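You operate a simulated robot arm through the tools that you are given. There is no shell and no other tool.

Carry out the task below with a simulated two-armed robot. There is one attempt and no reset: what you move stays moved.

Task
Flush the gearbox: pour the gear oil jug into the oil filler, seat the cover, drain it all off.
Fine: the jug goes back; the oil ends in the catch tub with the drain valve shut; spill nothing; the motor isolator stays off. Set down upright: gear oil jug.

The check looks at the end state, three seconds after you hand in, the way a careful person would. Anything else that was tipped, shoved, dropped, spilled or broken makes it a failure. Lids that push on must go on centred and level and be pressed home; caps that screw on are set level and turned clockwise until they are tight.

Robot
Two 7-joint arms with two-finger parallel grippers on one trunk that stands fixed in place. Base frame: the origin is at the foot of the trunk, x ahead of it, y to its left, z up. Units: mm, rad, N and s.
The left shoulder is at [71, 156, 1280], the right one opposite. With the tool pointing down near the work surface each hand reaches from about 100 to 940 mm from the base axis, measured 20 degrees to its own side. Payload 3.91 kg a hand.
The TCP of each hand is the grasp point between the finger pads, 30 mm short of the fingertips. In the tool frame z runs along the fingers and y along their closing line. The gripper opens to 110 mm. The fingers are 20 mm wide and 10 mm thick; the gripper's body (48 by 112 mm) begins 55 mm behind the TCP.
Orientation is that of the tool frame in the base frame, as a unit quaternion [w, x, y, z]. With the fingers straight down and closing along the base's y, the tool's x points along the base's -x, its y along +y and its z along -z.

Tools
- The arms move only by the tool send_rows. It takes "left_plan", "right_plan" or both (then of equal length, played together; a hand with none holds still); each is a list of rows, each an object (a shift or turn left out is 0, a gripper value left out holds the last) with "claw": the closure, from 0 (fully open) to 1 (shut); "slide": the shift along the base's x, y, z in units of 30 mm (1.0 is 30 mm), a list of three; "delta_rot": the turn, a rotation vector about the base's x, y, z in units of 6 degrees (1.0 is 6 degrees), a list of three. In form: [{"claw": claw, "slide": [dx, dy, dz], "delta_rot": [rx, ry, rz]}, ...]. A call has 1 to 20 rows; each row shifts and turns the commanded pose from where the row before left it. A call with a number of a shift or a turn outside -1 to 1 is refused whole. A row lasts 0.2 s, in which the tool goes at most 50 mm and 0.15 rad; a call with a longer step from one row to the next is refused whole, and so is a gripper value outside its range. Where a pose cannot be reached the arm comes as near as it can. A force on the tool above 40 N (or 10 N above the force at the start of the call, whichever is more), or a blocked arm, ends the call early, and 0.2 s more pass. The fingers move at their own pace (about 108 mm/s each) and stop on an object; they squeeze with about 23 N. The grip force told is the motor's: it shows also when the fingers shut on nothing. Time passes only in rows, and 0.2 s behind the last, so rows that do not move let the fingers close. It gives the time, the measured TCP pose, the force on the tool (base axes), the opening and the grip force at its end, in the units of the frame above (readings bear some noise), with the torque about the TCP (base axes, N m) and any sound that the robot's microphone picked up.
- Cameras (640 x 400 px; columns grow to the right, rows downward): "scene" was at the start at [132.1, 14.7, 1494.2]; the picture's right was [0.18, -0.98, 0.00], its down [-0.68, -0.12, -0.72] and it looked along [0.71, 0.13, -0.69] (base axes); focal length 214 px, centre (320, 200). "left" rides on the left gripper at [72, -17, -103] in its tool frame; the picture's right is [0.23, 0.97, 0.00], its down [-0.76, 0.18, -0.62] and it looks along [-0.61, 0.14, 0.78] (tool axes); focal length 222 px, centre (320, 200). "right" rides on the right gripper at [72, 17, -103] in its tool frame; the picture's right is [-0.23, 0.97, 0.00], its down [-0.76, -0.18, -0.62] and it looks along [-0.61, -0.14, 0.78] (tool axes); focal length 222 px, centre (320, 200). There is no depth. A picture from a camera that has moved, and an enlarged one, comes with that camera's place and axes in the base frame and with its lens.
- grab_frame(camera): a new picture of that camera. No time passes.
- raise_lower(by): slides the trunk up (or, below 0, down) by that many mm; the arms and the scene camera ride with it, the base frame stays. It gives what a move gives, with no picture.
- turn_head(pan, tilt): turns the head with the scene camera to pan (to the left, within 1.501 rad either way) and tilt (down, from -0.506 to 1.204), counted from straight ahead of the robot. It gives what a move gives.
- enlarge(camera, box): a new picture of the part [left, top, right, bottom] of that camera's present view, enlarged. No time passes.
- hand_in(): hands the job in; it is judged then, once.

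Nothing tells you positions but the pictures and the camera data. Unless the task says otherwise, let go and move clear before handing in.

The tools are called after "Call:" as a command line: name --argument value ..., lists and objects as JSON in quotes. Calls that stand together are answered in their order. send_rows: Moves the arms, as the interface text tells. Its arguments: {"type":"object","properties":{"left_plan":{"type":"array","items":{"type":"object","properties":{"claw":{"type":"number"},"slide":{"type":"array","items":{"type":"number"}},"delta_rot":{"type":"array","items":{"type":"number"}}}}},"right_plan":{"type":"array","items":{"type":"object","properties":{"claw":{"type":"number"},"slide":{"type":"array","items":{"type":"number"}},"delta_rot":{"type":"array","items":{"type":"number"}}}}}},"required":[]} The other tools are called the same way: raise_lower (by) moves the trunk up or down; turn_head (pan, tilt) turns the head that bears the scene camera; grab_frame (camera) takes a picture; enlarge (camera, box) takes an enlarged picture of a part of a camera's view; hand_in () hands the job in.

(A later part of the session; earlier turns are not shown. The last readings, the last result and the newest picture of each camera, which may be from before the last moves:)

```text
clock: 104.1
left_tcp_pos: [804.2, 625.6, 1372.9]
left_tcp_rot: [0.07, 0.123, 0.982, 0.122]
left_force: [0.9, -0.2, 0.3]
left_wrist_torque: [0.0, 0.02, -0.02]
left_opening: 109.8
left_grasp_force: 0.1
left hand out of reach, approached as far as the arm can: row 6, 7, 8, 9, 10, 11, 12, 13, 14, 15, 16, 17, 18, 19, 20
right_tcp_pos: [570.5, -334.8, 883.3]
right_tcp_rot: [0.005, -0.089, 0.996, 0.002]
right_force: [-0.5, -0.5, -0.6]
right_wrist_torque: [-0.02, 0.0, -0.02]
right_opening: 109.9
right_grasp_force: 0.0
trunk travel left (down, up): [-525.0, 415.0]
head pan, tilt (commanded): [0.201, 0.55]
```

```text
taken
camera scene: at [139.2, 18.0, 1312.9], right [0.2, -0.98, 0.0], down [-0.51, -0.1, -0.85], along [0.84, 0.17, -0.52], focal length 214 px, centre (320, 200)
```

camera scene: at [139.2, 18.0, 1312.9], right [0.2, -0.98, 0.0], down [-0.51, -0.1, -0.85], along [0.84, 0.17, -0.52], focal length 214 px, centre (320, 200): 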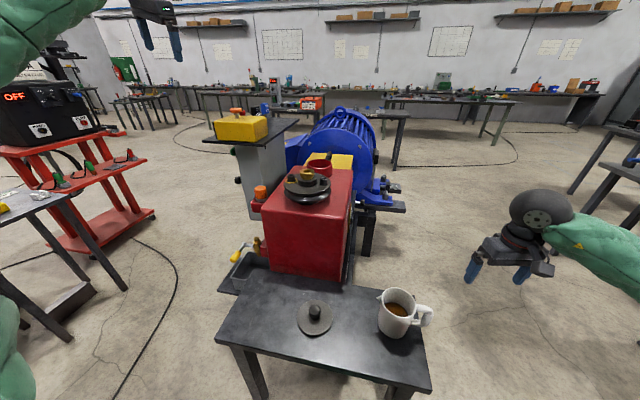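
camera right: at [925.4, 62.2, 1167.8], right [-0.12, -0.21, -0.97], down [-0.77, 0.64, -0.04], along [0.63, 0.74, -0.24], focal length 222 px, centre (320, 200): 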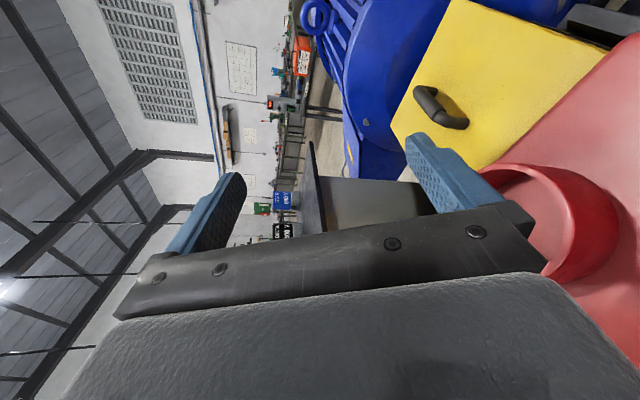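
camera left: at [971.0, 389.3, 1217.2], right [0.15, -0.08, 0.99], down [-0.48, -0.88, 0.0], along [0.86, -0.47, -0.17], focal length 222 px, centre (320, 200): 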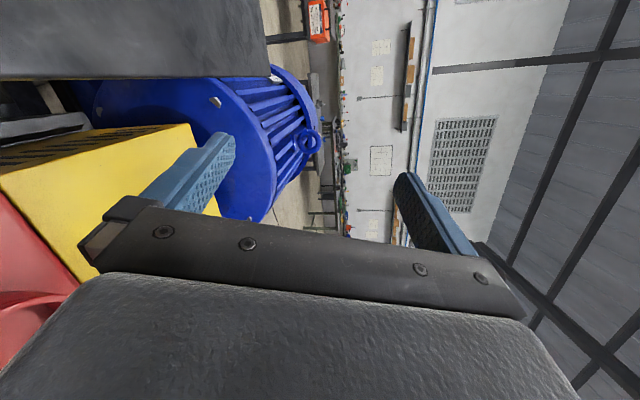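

The left hand drifted up and left but stayed clear of everything. I'll level it, bring it back to a parking spot, and use short calls from here on.

Call:
send_rows --left_plan '[{"slide": [-0.8, -0.3, 0], "delta_rot": [-0.587, 0.337, 0.59]}, {"slide": [-0.8, -0.3, 0], "delta_rot": [-0.587, 0.337, 0.59]}, {"slide": [-0.8, -0.3, 0], "delta_rot": [-0.587, 0.337, 0.59]}, {"slide": [-0.8, -0.3, -0.3], "delta_rot": [-0.587, 0.337, 0.59]}, {"slide": [-0.8, -0.3, -0.6]}, {"slide": [-0.8, -0.3, -0.6]}, {"slide": [-0.8, -0.3, -0.6]}, {"slide": [0, -0.3, -0.9]}, {"slide": [0, -0.3, -0.9]}, {"slide": [0, -0.3, -0.9]}]'

```text
clock: 106.3
left_tcp_pos: [695.5, 562.5, 1228.2]
left_tcp_rot: [0.016, 0.093, 0.995, 0.044]
left_force: [-0.8, -0.3, -0.4]
left_wrist_torque: [-0.01, 0.03, 0.0]
left_opening: 109.9
left_grasp_force: 0.1
left hand out of reach, approached as far as the arm can: row 1, 2, 7, 8, 9, 10
right_tcp_pos: [570.4, -333.3, 881.8]
right_tcp_rot: [0.004, -0.089, 0.996, 0.003]
right_force: [-0.1, 0.3, -0.5]
right_wrist_torque: [-0.03, 0.02, -0.03]
right_opening: 110.1
right_grasp_force: 0.1
trunk travel left (down, up): [-525.0, 415.0]
head pan, tilt (commanded): [0.201, 0.55]
```

Call:
send_rows --left_plan '[{"slide": [0, 0, -0.5]}, {"slide": [0, 0, -0.5]}]'

Call:
send_rows --left_plan '[{"delta_rot": [-0.42, 0.15, 0.5]}, {"delta_rot": [-0.42, 0.15, 0.5]}]'

Call:
grab_frame --camera "scene"

```text
clock: 106.9
left_tcp_pos: [693.6, 566.3, 1198.3]
left_tcp_rot: [0.016, 0.091, 0.995, 0.046]
left_force: [0.0, 0.2, 0.0]
left_wrist_torque: [-0.02, 0.0, 0.03]
left_opening: 109.8
left_grasp_force: 0.0
left hand out of reach, approached as far as the arm can: row 2
right_tcp_pos: [569.4, -334.8, 882.5]
right_tcp_rot: [0.004, -0.089, 0.996, 0.003]
right_force: [-0.1, -0.6, -0.4]
right_wrist_torque: [-0.04, 0.04, 0.0]
right_opening: 110.0
right_grasp_force: 0.1
trunk travel left (down, up): [-525.0, 415.0]
head pan, tilt (commanded): [0.201, 0.55]
```

```text
clock: 107.5
left_tcp_pos: [695.1, 587.5, 1197.5]
left_tcp_rot: [0.002, 0.04, 0.999, 0.0]
left_force: [-0.8, -0.2, -0.3]
left_wrist_torque: [0.05, 0.0, 0.0]
left_opening: 109.7
left_grasp_force: 0.1
left hand out of reach, approached as far as the arm can: row 1, 2
right_tcp_pos: [570.1, -333.7, 882.7]
right_tcp_rot: [0.004, -0.089, 0.996, 0.004]
right_force: [-0.1, -0.6, -0.7]
right_wrist_torque: [0.03, 0.0, -0.01]
right_opening: 110.1
right_grasp_force: 0.0
trunk travel left (down, up): [-525.0, 415.0]
head pan, tilt (commanded): [0.201, 0.55]
```

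```text
taken
camera scene: at [139.0, 18.1, 1313.0], right [0.2, -0.98, 0.0], down [-0.51, -0.1, -0.85], along [0.84, 0.17, -0.52], focal length 214 px, centre (320, 200)
```

scene: 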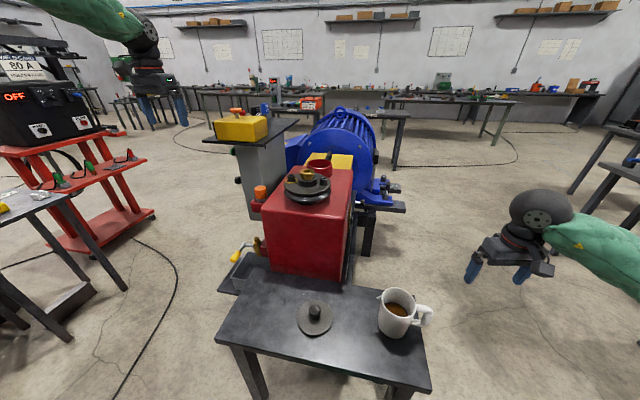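

Call:
send_rows --left_plan '[{"slide": [0, -0.8, -0.3]}, {"slide": [0, -0.8, -0.3]}]'

Call:
send_rows --left_plan '[{"slide": [0.8, 0, 0]}, {"slide": [0.8, 0, 0]}]'

```text
clock: 108.1
left_tcp_pos: [697.3, 580.9, 1182.5]
left_tcp_rot: [0.002, 0.044, 0.999, -0.003]
left_force: [-0.1, 0.6, -0.4]
left_wrist_torque: [-0.03, 0.0, -0.01]
left_opening: 110.1
left_grasp_force: 0.1
left hand out of reach, approached as far as the arm can: row 1, 2
right_tcp_pos: [572.0, -334.0, 882.6]
right_tcp_rot: [0.004, -0.089, 0.996, 0.003]
right_force: [-0.1, -1.0, -0.9]
right_wrist_torque: [0.0, -0.03, 0.0]
right_opening: 109.9
right_grasp_force: 0.1
trunk travel left (down, up): [-525.0, 415.0]
head pan, tilt (commanded): [0.201, 0.55]
```

```text
clock: 108.7
left_tcp_pos: [745.1, 588.3, 1180.7]
left_tcp_rot: [0.001, 0.039, 0.999, 0.001]
left_force: [0.5, -0.8, 0.4]
left_wrist_torque: [-0.01, -0.02, 0.02]
left_opening: 110.0
left_grasp_force: 0.0
left hand out of reach, approached as far as the arm can: row 1
right_tcp_pos: [570.3, -334.4, 882.3]
right_tcp_rot: [0.005, -0.089, 0.996, 0.003]
right_force: [1.1, 0.0, 0.2]
right_wrist_torque: [0.01, 0.02, 0.02]
right_opening: 109.9
right_grasp_force: 0.1
trunk travel left (down, up): [-525.0, 415.0]
head pan, tilt (commanded): [0.201, 0.55]
```

Call:
send_rows --left_plan '[{"slide": [0.8, -0.3, 0]}, {"slide": [0.8, -0.3, 0]}, {"slide": [0.5, -0.5, 0]}]'

Call:
send_rows --left_plan '[{"delta_rot": [-0.38, 0.0, 0]}, {"delta_rot": [-0.38, 0.0, 0]}]'

Call:
turn_head --pan 0.6 --tilt 0.3

Call:
grab_frame --camera "scene"

```text
clock: 109.5
left_tcp_pos: [810.4, 580.3, 1180.0]
left_tcp_rot: [0.001, 0.039, 0.999, -0.001]
left_force: [0.1, 0.8, -0.3]
left_wrist_torque: [0.0, 0.02, 0.07]
left_opening: 110.0
left_grasp_force: 0.0
left hand out of reach, approached as far as the arm can: row 1, 2, 3
right_tcp_pos: [570.3, -333.2, 881.8]
right_tcp_rot: [0.004, -0.088, 0.996, 0.003]
right_force: [0.9, 0.0, 0.2]
right_wrist_torque: [-0.01, 0.01, -0.01]
right_opening: 110.2
right_grasp_force: 0.0
trunk travel left (down, up): [-525.0, 415.0]
head pan, tilt (commanded): [0.201, 0.55]
```

```text
clock: 110.1
left_tcp_pos: [808.7, 582.0, 1182.0]
left_tcp_rot: [0.003, 0.036, 0.999, -0.037]
left_force: [-0.2, -0.2, -0.4]
left_wrist_torque: [-0.04, 0.04, 0.0]
left_opening: 110.1
left_grasp_force: 0.2
right_tcp_pos: [571.9, -335.0, 881.0]
right_tcp_rot: [0.004, -0.088, 0.996, 0.003]
right_force: [1.0, 0.3, 0.2]
right_wrist_torque: [0.01, -0.01, 0.05]
right_opening: 110.2
right_grasp_force: 0.0
trunk travel left (down, up): [-525.0, 415.0]
head pan, tilt (commanded): [0.201, 0.55]
```

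```text
clock: 111.0
left_tcp_pos: [809.6, 581.0, 1181.3]
left_tcp_rot: [0.003, 0.035, 0.999, -0.037]
left_force: [0.7, 0.7, -1.5]
left_wrist_torque: [0.01, 0.01, -0.01]
left_opening: 110.1
left_grasp_force: 0.1
right_tcp_pos: [570.5, -334.4, 883.0]
right_tcp_rot: [0.004, -0.089, 0.996, 0.003]
right_force: [0.0, -0.7, -0.2]
right_wrist_torque: [-0.04, -0.01, -0.02]
right_opening: 110.0
right_grasp_force: 0.1
trunk travel left (down, up): [-525.0, 415.0]
head pan, tilt (commanded): [0.6, 0.3]
```

```text
taken
camera scene: at [128.2, 52.7, 1335.9], right [0.56, -0.83, 0.0], down [-0.24, -0.17, -0.95], along [0.79, 0.54, -0.3], focal length 214 px, centre (320, 200)
```

scene: 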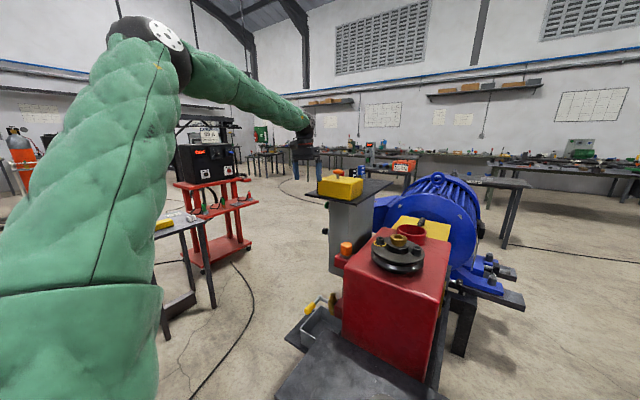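

Call:
send_rows --left_plan '[{"slide": [0, 0, 0.6]}]'

Call:
send_rows --left_plan '[{"slide": [0, -0.6, 0]}]'

Call:
send_rows --left_plan '[{"slide": [0, 0, 0], "delta_rot": [0, 0, 0.9]}]'

Call:
send_rows --left_plan '[{"slide": [0, 0, 0], "delta_rot": [0, 0.9, 0]}]'

Call:
send_rows --left_plan '[{"slide": [0, -0.6, 0]}]'

```text
clock: 111.4
left_tcp_pos: [808.8, 580.7, 1200.0]
left_tcp_rot: [0.003, 0.036, 0.999, -0.037]
left_force: [-0.3, 0.0, 0.1]
left_wrist_torque: [0.03, -0.03, 0.0]
left_opening: 109.8
left_grasp_force: 0.1
right_tcp_pos: [569.6, -335.7, 883.3]
right_tcp_rot: [0.004, -0.089, 0.996, 0.003]
right_force: [-0.2, 0.8, 0.1]
right_wrist_torque: [0.02, -0.03, 0.0]
right_opening: 110.1
right_grasp_force: 0.0
trunk travel left (down, up): [-525.0, 415.0]
head pan, tilt (commanded): [0.6, 0.3]
```

```text
clock: 111.8
left_tcp_pos: [809.8, 563.4, 1200.7]
left_tcp_rot: [0.004, 0.036, 0.999, -0.037]
left_force: [-0.6, 0.2, -0.9]
left_wrist_torque: [-0.01, -0.05, 0.02]
left_opening: 109.8
left_grasp_force: 0.1
right_tcp_pos: [570.6, -335.2, 883.2]
right_tcp_rot: [0.004, -0.088, 0.996, 0.003]
right_force: [0.1, -0.6, -0.1]
right_wrist_torque: [0.03, -0.05, 0.0]
right_opening: 110.1
right_grasp_force: 0.1
trunk travel left (down, up): [-525.0, 415.0]
head pan, tilt (commanded): [0.6, 0.3]
```

```text
clock: 112.2
left_tcp_pos: [810.5, 578.9, 1197.9]
left_tcp_rot: [0.004, 0.018, 0.999, -0.039]
left_force: [-0.4, 0.6, 0.1]
left_wrist_torque: [0.0, -0.01, 0.01]
left_opening: 110.0
left_grasp_force: 0.1
left hand out of reach, approached as far as the arm can: row 1
right_tcp_pos: [569.7, -335.3, 882.8]
right_tcp_rot: [0.005, -0.088, 0.996, 0.004]
right_force: [-0.2, -0.7, 1.0]
right_wrist_torque: [0.0, -0.01, 0.03]
right_opening: 109.8
right_grasp_force: 0.1
trunk travel left (down, up): [-525.0, 415.0]
head pan, tilt (commanded): [0.6, 0.3]
```

```text
clock: 112.6
left_tcp_pos: [809.9, 581.6, 1196.7]
left_tcp_rot: [-0.043, 0.02, 0.998, -0.043]
left_force: [0.8, 0.3, -0.1]
left_wrist_torque: [-0.03, 0.04, 0.02]
left_opening: 109.7
left_grasp_force: 0.0
right_tcp_pos: [571.8, -334.7, 882.2]
right_tcp_rot: [0.003, -0.09, 0.996, 0.003]
right_force: [0.5, 0.2, 0.0]
right_wrist_torque: [-0.02, 0.05, -0.03]
right_opening: 109.8
right_grasp_force: 0.0
trunk travel left (down, up): [-525.0, 415.0]
head pan, tilt (commanded): [0.6, 0.3]
```

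```text
clock: 113.0
left_tcp_pos: [810.0, 577.3, 1196.1]
left_tcp_rot: [-0.043, 0.021, 0.998, -0.044]
left_force: [0.1, -0.9, 0.2]
left_wrist_torque: [0.0, 0.02, -0.02]
left_opening: 109.9
left_grasp_force: 0.0
left hand out of reach, approached as far as the arm can: row 1
right_tcp_pos: [570.1, -335.2, 881.8]
right_tcp_rot: [0.004, -0.089, 0.996, 0.003]
right_force: [0.2, -0.7, -0.7]
right_wrist_torque: [-0.04, 0.0, -0.03]
right_opening: 109.9
right_grasp_force: 0.0
trunk travel left (down, up): [-525.0, 415.0]
head pan, tilt (commanded): [0.6, 0.3]
```

Call:
send_rows --left_plan '[{"slide": [0, -0.2, 0]}, {"slide": [0, -0.2, 0]}, {"slide": [0, -0.2, 0]}, {"slide": [0, -0.2, 0]}, {"slide": [0, -0.2, 0]}, {"slide": [0, -0.2, 0]}, {"slide": [0, -0.2, 0]}, {"slide": [0, -0.2, 0]}, {"slide": [0, -0.2, 0]}, {"slide": [0, -0.2, 0]}]'

Call:
send_rows --left_plan '[{"delta_rot": [0, 0, -0.9]}, {"delta_rot": [0, 0, -0.9]}, {"delta_rot": [0, 0, -0.9]}, {"delta_rot": [0, 0, -0.9]}, {"delta_rot": [0, 0, -0.9]}, {"delta_rot": [0, 0, -0.9]}]'

```text
clock: 115.2
left_tcp_pos: [810.7, 577.5, 1197.1]
left_tcp_rot: [-0.042, 0.022, 0.998, -0.044]
left_force: [0.8, 0.6, 1.0]
left_wrist_torque: [0.04, -0.02, 0.0]
left_opening: 110.1
left_grasp_force: 0.0
left hand out of reach, approached as far as the arm can: row 1, 2, 3, 4, 5, 6, 7, 8, 9, 10
right_tcp_pos: [569.7, -334.2, 884.3]
right_tcp_rot: [0.003, -0.09, 0.996, 0.003]
right_force: [0.4, -0.2, -0.3]
right_wrist_torque: [-0.02, 0.04, -0.06]
right_opening: 109.9
right_grasp_force: 0.1
trunk travel left (down, up): [-525.0, 415.0]
head pan, tilt (commanded): [0.6, 0.3]
```

```text
clock: 116.6
left_tcp_pos: [809.0, 578.6, 1197.1]
left_tcp_rot: [-0.053, 0.294, 0.954, -0.028]
left_force: [0.1, 0.8, 0.4]
left_wrist_torque: [0.0, -0.01, 0.01]
left_opening: 109.9
left_grasp_force: 0.0
right_tcp_pos: [569.5, -334.5, 883.7]
right_tcp_rot: [0.003, -0.089, 0.996, 0.003]
right_force: [0.0, 0.7, 0.2]
right_wrist_torque: [-0.02, 0.0, 0.03]
right_opening: 109.7
right_grasp_force: 0.1
trunk travel left (down, up): [-525.0, 415.0]
head pan, tilt (commanded): [0.6, 0.3]
```

The left hand's last joint had wound to its limit; yawing it back freed it. Now I'll look for a workable right-arm grasp pose by testing in the air with the trunk raised 200 mm, which has the same joint geometry but stays clear of the bench.

Call:
raise_lower --by 200

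Call:
send_rows --right_plan '[{"slide": [0, 0, -0.83]}, {"slide": [0, 0, -0.83]}, {"slide": [0, 0, -0.83]}, {"slide": [0, 0, -0.83]}, {"delta_rot": [0.164, -0.93, 0]}, {"delta_rot": [0.164, -0.93, 0]}, {"delta_rot": [0.164, -0.93, 0]}, {"delta_rot": [0.164, -0.93, 0]}, {"delta_rot": [0.164, -0.93, 0]}, {"delta_rot": [0.164, -0.93, 0]}, {"delta_rot": [0.164, -0.93, 0]}, {"delta_rot": [0.164, -0.93, 0]}, {"delta_rot": [0.164, -0.93, 0]}, {"delta_rot": [0.164, -0.93, 0]}, {"delta_rot": [0.164, -0.93, 0]}, {"delta_rot": [0.164, -0.93, 0]}]'

Call:
send_rows --right_plan '[{"slide": [0.28, 0.94, -0.2]}, {"slide": [0.28, 0.94, -0.2]}, {"slide": [0.28, 0.94, -0.2]}, {"slide": [0.28, 0.94, -0.2]}, {"slide": [0.28, 0.94, -0.2]}, {"slide": [0.28, 0.94, -0.2]}]'

```text
clock: 118.8
left_tcp_pos: [810.3, 577.7, 1397.5]
left_tcp_rot: [-0.052, 0.293, 0.954, -0.028]
left_force: [-0.1, 0.1, 0.7]
left_wrist_torque: [-0.02, -0.01, 0.02]
left_opening: 109.9
left_grasp_force: 0.1
right_tcp_pos: [571.7, -334.3, 1080.8]
right_tcp_rot: [0.004, -0.089, 0.996, 0.003]
right_force: [0.6, 0.1, 1.1]
right_wrist_torque: [0.01, 0.02, 0.0]
right_opening: 110.1
right_grasp_force: 0.1
trunk travel left (down, up): [-725.0, 215.0]
head pan, tilt (commanded): [0.6, 0.3]
```

```text
clock: 122.2
left_tcp_pos: [806.7, 579.8, 1399.1]
left_tcp_rot: [-0.05, 0.294, 0.954, -0.028]
left_force: [-0.5, 0.5, 0.2]
left_wrist_torque: [0.01, 0.0, 0.01]
left_opening: 110.1
left_grasp_force: 0.0
right_tcp_pos: [568.5, -335.6, 984.4]
right_tcp_rot: [0.56, -0.076, 0.823, 0.048]
right_force: [-0.2, 1.2, -0.6]
right_wrist_torque: [0.01, -0.05, -0.08]
right_opening: 110.2
right_grasp_force: 0.0
trunk travel left (down, up): [-725.0, 215.0]
head pan, tilt (commanded): [0.6, 0.3]
```

```text
clock: 123.6
left_tcp_pos: [809.4, 576.9, 1398.7]
left_tcp_rot: [-0.052, 0.295, 0.954, -0.028]
left_force: [-0.3, -0.8, 0.6]
left_wrist_torque: [0.01, -0.02, 0.02]
left_opening: 109.9
left_grasp_force: 0.0
right_tcp_pos: [586.8, -278.3, 970.3]
right_tcp_rot: [0.561, -0.075, 0.823, 0.051]
right_force: [0.1, -0.3, 0.6]
right_wrist_torque: [0.0, 0.0, 0.01]
right_opening: 109.8
right_grasp_force: 0.0
right hand out of reach, approached as far as the arm can: row 3, 4, 5, 6
trunk travel left (down, up): [-725.0, 215.0]
head pan, tilt (commanded): [0.6, 0.3]
```

Call:
send_rows --right_plan '[{"delta_rot": [0, 0, -0.9]}, {"delta_rot": [0, 0, -0.9]}, {"delta_rot": [0, 0, -0.9]}]'

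Call:
send_rows --right_plan '[{"slide": [0.28, 0.9, -0.2]}, {"slide": [0.28, 0.9, -0.2]}, {"slide": [0.28, 0.9, -0.2]}, {"slide": [0.1, 0.9, -0.2]}]'

Call:
turn_head --pan -0.4 --tilt 0.6

Call:
grab_frame --camera "scene"

```text
clock: 124.4
left_tcp_pos: [808.9, 578.7, 1398.3]
left_tcp_rot: [-0.053, 0.293, 0.954, -0.028]
left_force: [-0.7, -0.1, 0.4]
left_wrist_torque: [0.0, -0.03, -0.02]
left_opening: 109.9
left_grasp_force: 0.0
right_tcp_pos: [586.6, -278.9, 971.5]
right_tcp_rot: [0.561, -0.075, 0.823, 0.05]
right_force: [-0.2, 0.8, -0.4]
right_wrist_torque: [0.05, -0.03, -0.02]
right_opening: 110.0
right_grasp_force: 0.1
right hand out of reach, approached as far as the arm can: row 1, 2, 3
trunk travel left (down, up): [-725.0, 215.0]
head pan, tilt (commanded): [0.6, 0.3]
```

```text
clock: 125.4
left_tcp_pos: [808.9, 578.9, 1397.2]
left_tcp_rot: [-0.052, 0.294, 0.954, -0.028]
left_force: [0.0, -0.1, -0.1]
left_wrist_torque: [-0.01, -0.03, -0.01]
left_opening: 110.1
left_grasp_force: 0.0
right_tcp_pos: [589.7, -272.9, 971.0]
right_tcp_rot: [0.56, -0.076, 0.823, 0.054]
right_force: [0.4, 0.1, -0.4]
right_wrist_torque: [0.0, 0.0, -0.04]
right_opening: 109.9
right_grasp_force: 0.1
right hand out of reach, approached as far as the arm can: row 1, 2, 3, 4
trunk travel left (down, up): [-725.0, 215.0]
head pan, tilt (commanded): [0.6, 0.3]
```

```text
clock: 126.6
left_tcp_pos: [809.8, 578.3, 1397.2]
left_tcp_rot: [-0.052, 0.293, 0.954, -0.029]
left_force: [-0.7, -0.3, 0.1]
left_wrist_torque: [0.0, 0.01, 0.01]
left_opening: 110.1
left_grasp_force: 0.1
right_tcp_pos: [589.8, -273.3, 970.4]
right_tcp_rot: [0.56, -0.077, 0.823, 0.054]
right_force: [-0.6, -0.1, 0.0]
right_wrist_torque: [0.01, -0.02, 0.06]
right_opening: 109.9
right_grasp_force: 0.0
trunk travel left (down, up): [-725.0, 215.0]
head pan, tilt (commanded): [-0.4, 0.6]
```

```text
taken
camera scene: at [132.5, -34.2, 1508.5], right [-0.39, -0.92, 0.0], down [-0.52, 0.22, -0.83], along [0.76, -0.32, -0.56], focal length 214 px, centre (320, 200)
```

scene: 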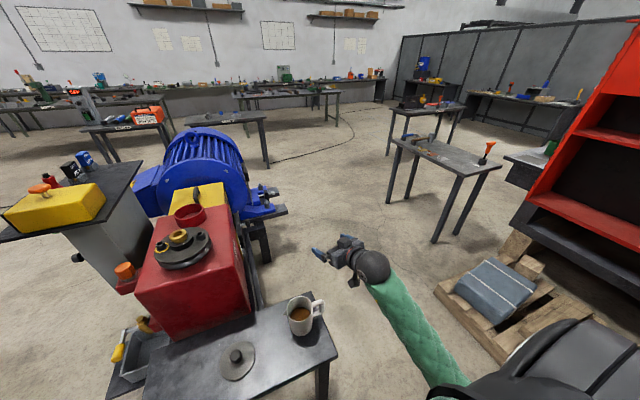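

Call:
send_rows --right_plan '[{"delta_rot": [0, 0, 0.9]}, {"delta_rot": [0, 0, 0.9]}, {"delta_rot": [0, 0, 0.9]}]'

Call:
send_rows --right_plan '[{"delta_rot": [0, 0, 0.9]}, {"delta_rot": [0, 0, 0.9]}, {"delta_rot": [0, 0, 0.9]}]'

Call:
send_rows --right_plan '[{"slide": [0, 0.9, -0.2]}, {"slide": [0, 0.9, -0.2]}, {"slide": [0, 0.9, -0.2]}, {"slide": [0, 0.9, -0.2]}]'

```text
clock: 127.4
left_tcp_pos: [809.6, 578.0, 1397.1]
left_tcp_rot: [-0.053, 0.293, 0.954, -0.028]
left_force: [0.5, -0.4, -0.1]
left_wrist_torque: [0.0, 0.01, 0.02]
left_opening: 109.9
left_grasp_force: 0.2
right_tcp_pos: [590.4, -272.0, 971.0]
right_tcp_rot: [0.547, -0.191, 0.804, 0.131]
right_force: [0.7, -0.5, -0.5]
right_wrist_torque: [0.02, 0.0, 0.0]
right_opening: 109.8
right_grasp_force: 0.0
trunk travel left (down, up): [-725.0, 215.0]
head pan, tilt (commanded): [-0.4, 0.6]
```

```text
clock: 128.2
left_tcp_pos: [810.7, 578.3, 1397.9]
left_tcp_rot: [-0.053, 0.295, 0.954, -0.028]
left_force: [0.3, 0.0, -0.1]
left_wrist_torque: [0.0, -0.01, 0.03]
left_opening: 110.1
left_grasp_force: 0.0
right_tcp_pos: [591.5, -270.9, 970.6]
right_tcp_rot: [0.524, -0.301, 0.77, 0.205]
right_force: [0.3, 0.4, -0.6]
right_wrist_torque: [0.0, 0.0, -0.01]
right_opening: 109.9
right_grasp_force: 0.0
trunk travel left (down, up): [-725.0, 215.0]
head pan, tilt (commanded): [-0.4, 0.6]
```

```text
clock: 129.2
left_tcp_pos: [810.2, 578.1, 1395.7]
left_tcp_rot: [-0.053, 0.294, 0.954, -0.027]
left_force: [0.5, -0.4, 0.1]
left_wrist_torque: [-0.02, 0.01, 0.01]
left_opening: 109.9
left_grasp_force: 0.2
right_tcp_pos: [588.7, -165.2, 947.0]
right_tcp_rot: [0.524, -0.301, 0.77, 0.204]
right_force: [-0.3, -0.4, 0.0]
right_wrist_torque: [-0.01, -0.02, 0.01]
right_opening: 110.1
right_grasp_force: 0.1
trunk travel left (down, up): [-725.0, 215.0]
head pan, tilt (commanded): [-0.4, 0.6]
```

With the hand yawed to about 43° the pose is fine, even farther in. I'll continue the test down to the grasp height at the jug's own spot, still 200 mm above it.

Call:
send_rows --right_plan '[{"slide": [-0.5, 0.3, -0.6]}, {"slide": [-0.5, 0.3, -0.6]}, {"slide": [-0.5, 0.3, -0.5]}]'

Call:
send_rows --right_plan '[{"slide": [-0.66, -0.61, 0.36]}, {"slide": [-0.66, -0.61, 0.36]}, {"slide": [-0.66, -0.61, 0.36]}, {"slide": [-0.66, -0.61, 0.36]}]'

```text
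clock: 130.0
left_tcp_pos: [809.3, 578.8, 1397.7]
left_tcp_rot: [-0.052, 0.293, 0.954, -0.028]
left_force: [-0.7, -0.5, -0.4]
left_wrist_torque: [0.0, -0.04, 0.02]
left_opening: 110.0
left_grasp_force: 0.0
right_tcp_pos: [543.8, -138.0, 895.6]
right_tcp_rot: [0.524, -0.302, 0.77, 0.204]
right_force: [-0.1, -0.2, 0.7]
right_wrist_torque: [0.01, 0.02, 0.0]
right_opening: 110.0
right_grasp_force: 0.0
trunk travel left (down, up): [-725.0, 215.0]
head pan, tilt (commanded): [-0.4, 0.6]
```

```text
clock: 131.0
left_tcp_pos: [808.0, 578.0, 1397.5]
left_tcp_rot: [-0.052, 0.294, 0.954, -0.027]
left_force: [-0.2, 0.6, -0.4]
left_wrist_torque: [-0.01, 0.0, -0.01]
left_opening: 110.2
left_grasp_force: 0.0
right_tcp_pos: [468.5, -209.1, 934.2]
right_tcp_rot: [0.525, -0.302, 0.768, 0.206]
right_force: [-0.7, -0.2, 0.0]
right_wrist_torque: [-0.02, 0.02, 0.01]
right_opening: 109.7
right_grasp_force: 0.1
right hand out of reach, approached as far as the arm can: row 4
trunk travel left (down, up): [-725.0, 215.0]
head pan, tilt (commanded): [-0.4, 0.6]
```

The grasp pose is reachable at the jug's spot if the hand is yawed about 43°. So I only need to turn the jug about 33° in place, by lifting it slightly with a top grasp and rotating it, to present the handle loop. Next I'll test going back to tool-down at yaw 43.

Call:
send_rows --right_plan '[{"slide": [0.66, 0.61, -0.1]}, {"slide": [0.66, 0.61, -0.1]}]'

Call:
send_rows --right_plan '[{"slide": [0, 0, 0.2], "delta_rot": [-0.644, 0.69, 0]}, {"slide": [0, 0, 0.2], "delta_rot": [-0.644, 0.69, 0]}, {"slide": [0, 0, 0.2], "delta_rot": [-0.644, 0.69, 0]}, {"slide": [0, 0, 0.2], "delta_rot": [-0.644, 0.69, 0]}, {"delta_rot": [-0.644, 0.69, 0]}, {"delta_rot": [-0.644, 0.69, 0]}, {"delta_rot": [-0.644, 0.69, 0]}, {"delta_rot": [-0.644, 0.69, 0]}, {"delta_rot": [-0.644, 0.69, 0]}, {"delta_rot": [-0.644, 0.69, 0]}, {"delta_rot": [-0.644, 0.69, 0]}, {"delta_rot": [-0.644, 0.69, 0]}]'

Call:
grab_frame --camera "scene"

```text
clock: 131.6
left_tcp_pos: [811.5, 577.6, 1396.4]
left_tcp_rot: [-0.052, 0.294, 0.954, -0.028]
left_force: [0.0, -0.2, 0.7]
left_wrist_torque: [0.01, 0.0, 0.01]
left_opening: 109.9
left_grasp_force: 0.0
right_tcp_pos: [510.9, -174.7, 926.4]
right_tcp_rot: [0.524, -0.302, 0.77, 0.206]
right_force: [-0.9, 0.4, -0.2]
right_wrist_torque: [0.01, 0.0, -0.01]
right_opening: 109.9
right_grasp_force: 0.0
trunk travel left (down, up): [-725.0, 215.0]
head pan, tilt (commanded): [-0.4, 0.6]
```

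```text
clock: 134.2
left_tcp_pos: [809.9, 578.0, 1396.1]
left_tcp_rot: [-0.053, 0.295, 0.954, -0.027]
left_force: [-0.2, 0.5, 0.6]
left_wrist_torque: [-0.03, 0.03, 0.01]
left_opening: 109.9
left_grasp_force: 0.1
right_tcp_pos: [511.3, -175.3, 951.4]
right_tcp_rot: [0.003, -0.366, 0.931, -0.001]
right_force: [-0.3, 0.2, 0.8]
right_wrist_torque: [-0.03, 0.0, 0.0]
right_opening: 110.1
right_grasp_force: 0.0
trunk travel left (down, up): [-725.0, 215.0]
head pan, tilt (commanded): [-0.4, 0.6]
```

```text
taken
camera scene: at [133.3, -33.9, 1508.3], right [-0.39, -0.92, 0.0], down [-0.52, 0.22, -0.82], along [0.76, -0.32, -0.57], focal length 214 px, centre (320, 200)
```

scene: 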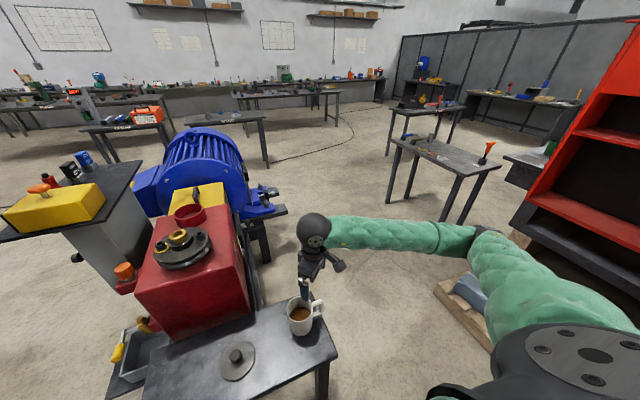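

Call:
send_rows --right_plan '[{"slide": [0.23, 0.3, -0.8]}, {"slide": [0.23, 0.3, -0.8]}, {"slide": [0.23, 0.3, -0.8]}, {"slide": [0.23, 0.3, -0.8]}, {"slide": [0.23, 0.3, -0.8]}]'

Call:
send_rows --right_plan '[{"delta_rot": [0, 0, 0.92]}, {"delta_rot": [0, 0, 0.92]}, {"delta_rot": [0, 0, 0.92]}, {"delta_rot": [0, 0, 0.92]}, {"delta_rot": [0, 0, 0.92]}, {"delta_rot": [0, 0, 0.92]}]'

Call:
send_rows --right_plan '[{"delta_rot": [0, 0, -0.92]}, {"delta_rot": [0, 0, -0.92]}, {"delta_rot": [0, 0, -0.92]}, {"delta_rot": [0, 0, -0.92]}, {"delta_rot": [0, 0, -0.92]}, {"delta_rot": [0, 0, -0.92]}]'

Call:
grab_frame --camera "right"

```text
clock: 135.4
left_tcp_pos: [809.8, 578.2, 1396.8]
left_tcp_rot: [-0.053, 0.295, 0.954, -0.027]
left_force: [-0.7, 0.3, -0.6]
left_wrist_torque: [0.01, 0.04, 0.0]
left_opening: 109.9
left_grasp_force: 0.1
right_tcp_pos: [545.6, -132.1, 833.5]
right_tcp_rot: [0.005, -0.366, 0.931, 0.0]
right_force: [0.0, 0.4, 0.6]
right_wrist_torque: [0.06, 0.0, -0.02]
right_opening: 109.9
right_grasp_force: 0.0
trunk travel left (down, up): [-725.0, 215.0]
head pan, tilt (commanded): [-0.4, 0.6]
```

```text
clock: 136.8
left_tcp_pos: [809.8, 579.3, 1396.2]
left_tcp_rot: [-0.053, 0.294, 0.954, -0.028]
left_force: [-0.1, 0.4, 1.0]
left_wrist_torque: [-0.03, 0.0, -0.03]
left_opening: 110.0
left_grasp_force: 0.2
right_tcp_pos: [545.0, -129.5, 832.3]
right_tcp_rot: [0.005, -0.616, 0.787, 0.001]
right_force: [-0.8, 0.2, -0.2]
right_wrist_torque: [-0.02, 0.03, -0.03]
right_opening: 109.8
right_grasp_force: 0.1
trunk travel left (down, up): [-725.0, 215.0]
head pan, tilt (commanded): [-0.4, 0.6]
```

```text
clock: 138.2
left_tcp_pos: [809.9, 577.9, 1396.6]
left_tcp_rot: [-0.053, 0.294, 0.954, -0.028]
left_force: [-0.7, 0.3, 0.8]
left_wrist_torque: [-0.01, 0.0, -0.01]
left_opening: 110.1
left_grasp_force: 0.1
right_tcp_pos: [545.3, -130.5, 832.8]
right_tcp_rot: [0.005, -0.366, 0.931, 0.001]
right_force: [0.2, -0.1, -0.1]
right_wrist_torque: [-0.04, 0.01, -0.02]
right_opening: 110.1
right_grasp_force: 0.0
trunk travel left (down, up): [-725.0, 215.0]
head pan, tilt (commanded): [-0.4, 0.6]
```

```text
taken
camera right: at [478.7, -168.2, 936.2], right [-0.5, 0.87, 0.0], down [0.67, 0.38, 0.63], along [0.55, 0.31, -0.78], focal length 222 px, centre (320, 200)
```

right: 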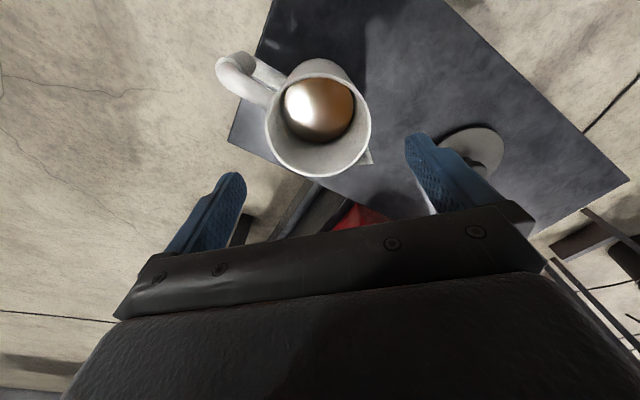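

Rotation at the jug spot works both ways. Now a complete rehearsal of the pour path with the empty hand, still 200 mm high: pitch up, grasp pose, lift, go to the ring and roll.

Call:
send_rows --right_plan '[{"slide": [-0.23, -0.3, 0.8]}, {"slide": [-0.23, -0.3, 0.8]}, {"slide": [-0.23, -0.3, 0.8]}, {"slide": [-0.23, -0.3, 0.8]}, {"slide": [-0.23, -0.3, 0.8]}]'

Call:
send_rows --right_plan '[{"delta_rot": [0.644, -0.69, 0]}, {"delta_rot": [0.644, -0.69, 0]}, {"delta_rot": [0.644, -0.69, 0]}, {"delta_rot": [0.644, -0.69, 0]}, {"delta_rot": [0.644, -0.69, 0]}, {"delta_rot": [0.644, -0.69, 0]}, {"delta_rot": [0.644, -0.69, 0]}, {"delta_rot": [0.644, -0.69, 0]}, {"slide": [0, 0, -0.2], "delta_rot": [0.644, -0.69, 0]}, {"slide": [0, 0, -0.2], "delta_rot": [0.644, -0.69, 0]}, {"slide": [0, 0, -0.2], "delta_rot": [0.644, -0.69, 0]}, {"slide": [0, 0, -0.2], "delta_rot": [0.644, -0.69, 0]}]'

Call:
send_rows --right_plan '[{"slide": [0.37, 0.42, -0.35]}, {"slide": [0.37, 0.42, -0.35]}, {"slide": [0.37, 0.42, -0.35]}]'

```text
clock: 139.4
left_tcp_pos: [809.0, 578.1, 1398.6]
left_tcp_rot: [-0.053, 0.294, 0.954, -0.028]
left_force: [0.3, -0.1, -0.6]
left_wrist_torque: [0.0, 0.0, -0.02]
left_opening: 110.2
left_grasp_force: 0.0
right_tcp_pos: [509.3, -175.9, 950.7]
right_tcp_rot: [0.006, -0.367, 0.93, 0.0]
right_force: [0.7, 0.4, 0.1]
right_wrist_torque: [0.02, -0.01, 0.01]
right_opening: 110.1
right_grasp_force: 0.0
trunk travel left (down, up): [-725.0, 215.0]
head pan, tilt (commanded): [-0.4, 0.6]
```

```text
clock: 142.0
left_tcp_pos: [808.9, 577.6, 1397.6]
left_tcp_rot: [-0.053, 0.294, 0.954, -0.028]
left_force: [-0.2, 0.4, -0.6]
left_wrist_torque: [0.05, 0.0, 0.02]
left_opening: 109.9
left_grasp_force: 0.0
right_tcp_pos: [510.2, -177.0, 928.6]
right_tcp_rot: [0.525, -0.302, 0.768, 0.205]
right_force: [-1.7, 0.0, -2.2]
right_wrist_torque: [0.1, -0.15, -0.08]
right_opening: 109.8
right_grasp_force: 0.1
trunk travel left (down, up): [-725.0, 215.0]
head pan, tilt (commanded): [-0.4, 0.6]
```

```text
clock: 142.8
left_tcp_pos: [809.8, 578.6, 1396.6]
left_tcp_rot: [-0.053, 0.295, 0.954, -0.028]
left_force: [0.1, -0.3, -0.2]
left_wrist_torque: [0.01, 0.02, 0.02]
left_opening: 109.9
left_grasp_force: 0.1
right_tcp_pos: [544.3, -138.5, 896.9]
right_tcp_rot: [0.524, -0.301, 0.77, 0.204]
right_force: [0.2, 0.2, -0.3]
right_wrist_torque: [0.0, 0.01, 0.01]
right_opening: 110.2
right_grasp_force: 0.2
trunk travel left (down, up): [-725.0, 215.0]
head pan, tilt (commanded): [-0.4, 0.6]
```

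Call:
send_rows --right_plan '[{"slide": [0, 0, 0.7]}, {"slide": [0, 0, 0.8]}, {"slide": [0, 0, 0.7]}, {"slide": [0.65, 0.325, 0.79]}, {"slide": [0.65, 0.325, 0.79]}, {"slide": [0.65, 0.325, 0.79]}, {"slide": [0.65, 0.325, 0.79]}, {"slide": [0.65, 0.325, 0.79]}, {"slide": [0.65, 0.325, 0.79]}, {"slide": [0.65, 0.325, 0.79]}, {"slide": [0.65, 0.325, 0.79]}]'

Call:
send_rows --right_plan '[{"slide": [0.763, 0.381, 0.763]}, {"slide": [0.763, 0.381, 0.763]}, {"slide": [0.763, 0.381, 0.763]}, {"slide": [0.763, 0.381, 0.763]}, {"slide": [0.763, 0.381, 0.763]}, {"slide": [0.763, 0.381, 0.763]}, {"slide": [0.763, 0.381, 0.763]}]'

Call:
send_rows --right_plan '[{"slide": [0.81, 0.571, 0.05]}, {"slide": [0.81, 0.571, 0.05]}, {"slide": [0.81, 0.571, 0.05]}, {"slide": [0.81, 0.571, 0.05]}, {"slide": [0.81, 0.571, 0.05]}, {"slide": [0.81, 0.571, 0.05]}, {"slide": [0.81, 0.571, 0.05]}]'

```text
clock: 145.2
left_tcp_pos: [810.5, 577.5, 1396.4]
left_tcp_rot: [-0.052, 0.294, 0.954, -0.028]
left_force: [-0.3, 0.8, 0.6]
left_wrist_torque: [0.0, -0.02, 0.0]
left_opening: 110.2
left_grasp_force: 0.1
right_tcp_pos: [699.6, -57.3, 1149.7]
right_tcp_rot: [0.524, -0.302, 0.77, 0.205]
right_force: [-0.3, 0.4, 0.3]
right_wrist_torque: [-0.04, -0.01, 0.01]
right_opening: 109.9
right_grasp_force: 0.2
trunk travel left (down, up): [-725.0, 215.0]
head pan, tilt (commanded): [-0.4, 0.6]
```

```text
clock: 146.8
left_tcp_pos: [810.8, 579.1, 1395.6]
left_tcp_rot: [-0.053, 0.294, 0.954, -0.027]
left_force: [-0.4, 0.7, 0.2]
left_wrist_torque: [-0.03, 0.03, 0.01]
left_opening: 110.1
left_grasp_force: 0.1
right_tcp_pos: [862.0, 22.0, 1309.6]
right_tcp_rot: [0.524, -0.302, 0.77, 0.205]
right_force: [0.2, 0.8, 0.3]
right_wrist_torque: [-0.01, 0.0, 0.02]
right_opening: 110.2
right_grasp_force: 0.1
trunk travel left (down, up): [-725.0, 215.0]
head pan, tilt (commanded): [-0.4, 0.6]
```

```text
clock: 148.4
left_tcp_pos: [811.0, 579.8, 1395.3]
left_tcp_rot: [-0.053, 0.294, 0.954, -0.028]
left_force: [-0.3, 1.1, -0.5]
left_wrist_torque: [-0.04, 0.03, -0.03]
left_opening: 110.3
left_grasp_force: 0.1
right_tcp_pos: [1032.6, 140.5, 1320.0]
right_tcp_rot: [0.524, -0.301, 0.77, 0.204]
right_force: [-0.2, 1.0, -0.6]
right_wrist_torque: [0.01, 0.0, 0.01]
right_opening: 109.9
right_grasp_force: 0.1
trunk travel left (down, up): [-725.0, 215.0]
head pan, tilt (commanded): [-0.4, 0.6]
```

The path to the ring is clean. Now the roll rehearsal, keeping the imagined spout over the ring.

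Call:
send_rows --right_plan '[{"slide": [0.047, -0.012, -0.44], "delta_rot": [-0.875, -0.485, 0]}, {"slide": [0.047, -0.012, -0.44], "delta_rot": [-0.875, -0.485, 0]}, {"slide": [0.047, -0.012, -0.44], "delta_rot": [-0.875, -0.485, 0]}, {"slide": [0.047, -0.012, -0.44], "delta_rot": [-0.875, -0.485, 0]}, {"slide": [0.047, -0.012, -0.44], "delta_rot": [-0.875, -0.485, 0]}, {"slide": [0.047, -0.012, -0.44], "delta_rot": [-0.875, -0.485, 0]}, {"slide": [0.047, -0.012, -0.44], "delta_rot": [-0.875, -0.485, 0]}, {"slide": [0.047, -0.012, -0.44], "delta_rot": [-0.875, -0.485, 0]}]'

Call:
send_rows --right_plan '[{"slide": [-0.083, 0.15, 0.193], "delta_rot": [-0.875, -0.485, 0]}, {"slide": [-0.083, 0.15, 0.193], "delta_rot": [-0.875, -0.485, 0]}, {"slide": [-0.083, 0.15, 0.193], "delta_rot": [-0.875, -0.485, 0]}, {"slide": [-0.083, 0.15, 0.193], "delta_rot": [-0.875, -0.485, 0]}, {"slide": [-0.083, 0.15, 0.193], "delta_rot": [-0.875, -0.485, 0]}]'

Call:
send_rows --right_plan '[{"slide": [-0.083, 0.15, 0.193], "delta_rot": [-0.875, -0.485, 0]}, {"slide": [-0.083, 0.15, 0.193], "delta_rot": [-0.875, -0.485, 0]}, {"slide": [-0.083, 0.15, 0.193], "delta_rot": [-0.875, -0.485, 0]}, {"slide": [-0.083, 0.15, 0.193], "delta_rot": [-0.875, -0.485, 0]}, {"slide": [-0.083, 0.15, 0.193], "delta_rot": [-0.875, -0.485, 0]}]'

Call:
grab_frame --camera "right"

Call:
turn_head --pan 0.2 --tilt 0.55

Call:
grab_frame --camera "scene"

```text
clock: 150.2
left_tcp_pos: [809.3, 577.9, 1396.0]
left_tcp_rot: [-0.052, 0.295, 0.954, -0.027]
left_force: [-0.5, 1.1, -0.1]
left_wrist_torque: [0.01, 0.0, 0.02]
left_opening: 110.0
left_grasp_force: 0.0
right_tcp_pos: [1041.7, 136.7, 1215.9]
right_tcp_rot: [0.523, -0.503, 0.672, -0.146]
right_force: [-0.1, 0.2, 0.0]
right_wrist_torque: [-0.04, 0.0, 0.0]
right_opening: 109.9
right_grasp_force: 0.1
trunk travel left (down, up): [-725.0, 215.0]
head pan, tilt (commanded): [-0.4, 0.6]
```

```text
clock: 151.4
left_tcp_pos: [809.3, 578.6, 1397.8]
left_tcp_rot: [-0.053, 0.294, 0.954, -0.028]
left_force: [-0.2, -0.2, 0.0]
left_wrist_torque: [0.01, 0.0, 0.0]
left_opening: 110.0
left_grasp_force: 0.0
right_tcp_pos: [1029.5, 159.9, 1244.7]
right_tcp_rot: [-0.475, 0.587, -0.55, 0.357]
right_force: [0.2, -0.7, -0.9]
right_wrist_torque: [0.03, -0.01, -0.04]
right_opening: 110.1
right_grasp_force: 0.1
trunk travel left (down, up): [-725.0, 215.0]
head pan, tilt (commanded): [-0.4, 0.6]
```

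```text
clock: 152.6
left_tcp_pos: [809.1, 580.0, 1396.2]
left_tcp_rot: [-0.052, 0.294, 0.954, -0.028]
left_force: [-0.7, 0.5, -0.7]
left_wrist_torque: [0.0, 0.01, 0.01]
left_opening: 109.9
left_grasp_force: 0.2
right_tcp_pos: [1015.0, 183.2, 1273.8]
right_tcp_rot: [-0.396, 0.629, -0.391, 0.543]
right_force: [0.4, 0.3, 0.1]
right_wrist_torque: [0.03, 0.0, 0.0]
right_opening: 109.8
right_grasp_force: 0.1
trunk travel left (down, up): [-725.0, 215.0]
head pan, tilt (commanded): [-0.4, 0.6]
```

```text
taken
camera right: at [918.7, 102.5, 1296.8], right [-0.08, -0.16, -0.98], down [-0.69, 0.72, -0.06], along [0.72, 0.67, -0.17], focal length 222 px, centre (320, 200)
```

right: 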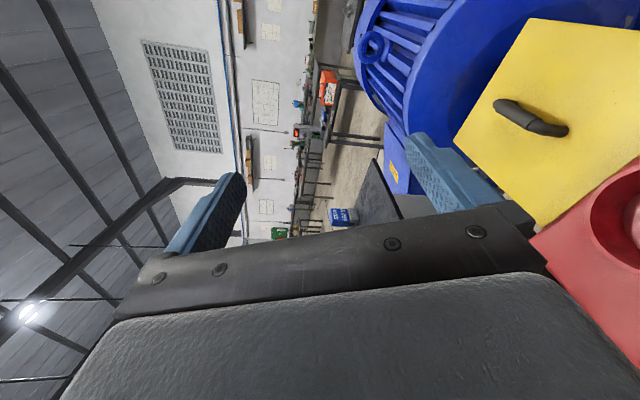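

```text
clock: 153.6
left_tcp_pos: [809.5, 578.2, 1398.5]
left_tcp_rot: [-0.052, 0.296, 0.953, -0.028]
left_force: [0.2, -0.3, 0.5]
left_wrist_torque: [-0.01, 0.0, 0.0]
left_opening: 110.0
left_grasp_force: 0.0
right_tcp_pos: [1015.9, 183.3, 1272.6]
right_tcp_rot: [-0.396, 0.629, -0.391, 0.542]
right_force: [-0.2, -0.1, 0.0]
right_wrist_torque: [-0.03, -0.02, -0.01]
right_opening: 110.1
right_grasp_force: 0.0
trunk travel left (down, up): [-725.0, 215.0]
head pan, tilt (commanded): [0.201, 0.55]
```

```text
taken
camera scene: at [139.3, 18.4, 1512.9], right [0.2, -0.98, 0.0], down [-0.51, -0.1, -0.85], along [0.84, 0.17, -0.52], focal length 214 px, centre (320, 200)
```

scene: 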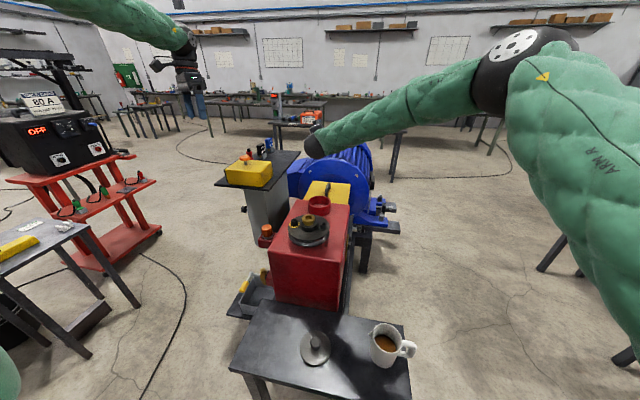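

The whole pour motion is rehearsed with no limits hit. While I'm here I'll take views to pin down the ring position.

Call:
grab_frame --camera "left"

Call:
enlarge --camera "scene" --box '[260, 160, 380, 270]'

```text
taken
camera left: at [752.7, 608.9, 1507.5], right [0.36, 0.93, -0.06], down [0.8, -0.27, 0.54], along [0.49, -0.24, -0.84], focal length 222 px, centre (320, 200)
```

left: 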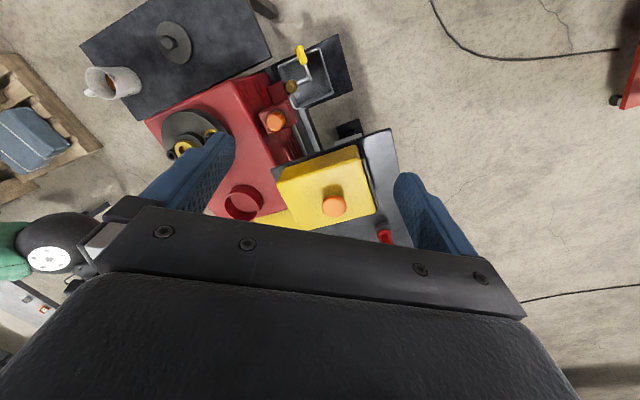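

```text
3.64 times, centred on (320, 215) of scene
camera zoom: at [139.3, 18.4, 1512.9], right [0.2, -0.98, 0.0], down [-0.51, -0.1, -0.85], along [0.84, 0.17, -0.52], focal length 780 px, centre (320, 146)
```

zoom: 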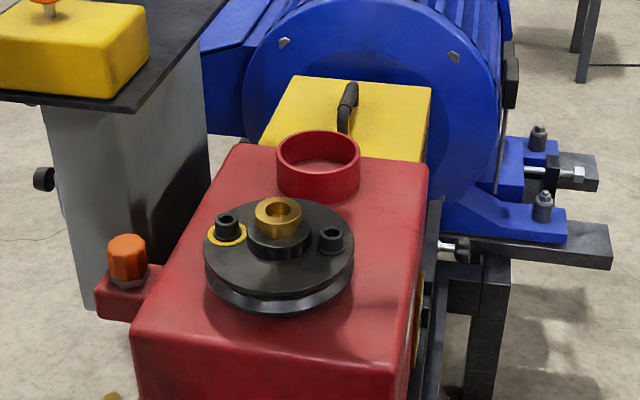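

The ring's top centre comes out at about (1016, 201, 946), with an inner radius around 52 mm. I'll retrace the rehearsal back to the jug side.

Call:
send_rows --right_plan '[{"slide": [0.083, -0.15, -0.193], "delta_rot": [0.875, 0.485, 0]}, {"slide": [0.083, -0.15, -0.193], "delta_rot": [0.875, 0.485, 0]}, {"slide": [0.083, -0.15, -0.193], "delta_rot": [0.875, 0.485, 0]}, {"slide": [0.083, -0.15, -0.193], "delta_rot": [0.875, 0.485, 0]}, {"slide": [0.083, -0.15, -0.193], "delta_rot": [0.875, 0.485, 0]}, {"slide": [0.083, -0.15, -0.193], "delta_rot": [0.875, 0.485, 0]}, {"slide": [0.083, -0.15, -0.193], "delta_rot": [0.875, 0.485, 0]}, {"slide": [0.083, -0.15, -0.193], "delta_rot": [0.875, 0.485, 0]}, {"slide": [0.083, -0.15, -0.193], "delta_rot": [0.875, 0.485, 0]}, {"slide": [0.083, -0.15, -0.193], "delta_rot": [0.875, 0.485, 0]}]'

Call:
send_rows --right_plan '[{"slide": [-0.047, 0.012, 0.44], "delta_rot": [0.875, 0.485, 0]}, {"slide": [-0.047, 0.012, 0.44], "delta_rot": [0.875, 0.485, 0]}, {"slide": [-0.047, 0.012, 0.44], "delta_rot": [0.875, 0.485, 0]}, {"slide": [-0.047, 0.012, 0.44], "delta_rot": [0.875, 0.485, 0]}, {"slide": [-0.047, 0.012, 0.44], "delta_rot": [0.875, 0.485, 0]}, {"slide": [-0.047, 0.012, 0.44], "delta_rot": [0.875, 0.485, 0]}, {"slide": [-0.047, 0.012, 0.44], "delta_rot": [0.875, 0.485, 0]}, {"slide": [-0.047, 0.012, 0.44], "delta_rot": [0.875, 0.485, 0]}]'

Call:
send_rows --right_plan '[{"slide": [-0.81, -0.571, -0.05]}, {"slide": [-0.81, -0.571, -0.05]}, {"slide": [-0.81, -0.571, -0.05]}, {"slide": [-0.81, -0.571, -0.05]}, {"slide": [-0.81, -0.571, -0.05]}, {"slide": [-0.81, -0.571, -0.05]}, {"slide": [-0.81, -0.571, -0.05]}, {"slide": [-0.763, -0.381, -0.763]}, {"slide": [-0.763, -0.381, -0.763]}, {"slide": [-0.763, -0.381, -0.763]}, {"slide": [-0.763, -0.381, -0.763]}, {"slide": [-0.763, -0.381, -0.763]}, {"slide": [-0.763, -0.381, -0.763]}, {"slide": [-0.763, -0.381, -0.763]}]'

Call:
send_rows --right_plan '[{"slide": [-0.65, -0.325, -0.79]}, {"slide": [-0.65, -0.325, -0.79]}, {"slide": [-0.65, -0.325, -0.79]}, {"slide": [-0.65, -0.325, -0.79]}, {"slide": [-0.65, -0.325, -0.79]}, {"slide": [-0.65, -0.325, -0.79]}, {"slide": [-0.65, -0.325, -0.79]}, {"slide": [-0.65, -0.325, -0.79]}, {"slide": [-0.37, -0.42, 0]}, {"slide": [-0.37, -0.42, 0]}, {"slide": [-0.37, -0.42, 0]}]'

```text
clock: 155.8
left_tcp_pos: [810.1, 578.2, 1395.2]
left_tcp_rot: [-0.052, 0.294, 0.954, -0.028]
left_force: [-0.1, 0.0, -0.1]
left_wrist_torque: [0.04, 0.04, -0.04]
left_opening: 110.2
left_grasp_force: 0.1
right_tcp_pos: [1042.0, 135.9, 1216.3]
right_tcp_rot: [0.523, -0.502, 0.673, -0.145]
right_force: [1.0, -0.1, -0.8]
right_wrist_torque: [0.02, 0.03, 0.0]
right_opening: 110.3
right_grasp_force: 0.1
trunk travel left (down, up): [-725.0, 215.0]
head pan, tilt (commanded): [0.201, 0.55]
```

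```text
clock: 157.6
left_tcp_pos: [809.7, 577.8, 1397.3]
left_tcp_rot: [-0.053, 0.294, 0.954, -0.027]
left_force: [0.9, 1.1, 0.5]
left_wrist_torque: [0.01, 0.0, 0.0]
left_opening: 110.2
left_grasp_force: 0.1
right_tcp_pos: [1031.2, 141.0, 1322.6]
right_tcp_rot: [0.524, -0.301, 0.77, 0.205]
right_force: [-0.5, 0.4, -0.3]
right_wrist_torque: [-0.01, 0.02, 0.02]
right_opening: 110.2
right_grasp_force: 0.1
trunk travel left (down, up): [-725.0, 215.0]
head pan, tilt (commanded): [0.201, 0.55]
```

```text
clock: 160.6
left_tcp_pos: [808.0, 576.9, 1397.4]
left_tcp_rot: [-0.052, 0.294, 0.954, -0.027]
left_force: [-0.4, 0.4, 0.1]
left_wrist_torque: [0.02, 0.0, -0.01]
left_opening: 110.1
left_grasp_force: 0.0
right_tcp_pos: [698.4, -59.7, 1151.8]
right_tcp_rot: [0.524, -0.302, 0.77, 0.205]
right_force: [0.3, -0.5, 0.9]
right_wrist_torque: [-0.04, 0.01, 0.0]
right_opening: 110.0
right_grasp_force: 0.2
trunk travel left (down, up): [-725.0, 215.0]
head pan, tilt (commanded): [0.201, 0.55]
```

```text
clock: 163.0
left_tcp_pos: [808.5, 578.3, 1396.8]
left_tcp_rot: [-0.053, 0.293, 0.954, -0.027]
left_force: [0.2, 0.2, -0.4]
left_wrist_torque: [-0.03, -0.05, -0.01]
left_opening: 110.0
left_grasp_force: 0.0
right_tcp_pos: [510.5, -174.1, 962.4]
right_tcp_rot: [0.524, -0.302, 0.769, 0.205]
right_force: [-0.3, 0.2, 0.1]
right_wrist_torque: [0.03, 0.0, -0.01]
right_opening: 110.0
right_grasp_force: 0.1
trunk travel left (down, up): [-725.0, 215.0]
head pan, tilt (commanded): [0.201, 0.55]
```

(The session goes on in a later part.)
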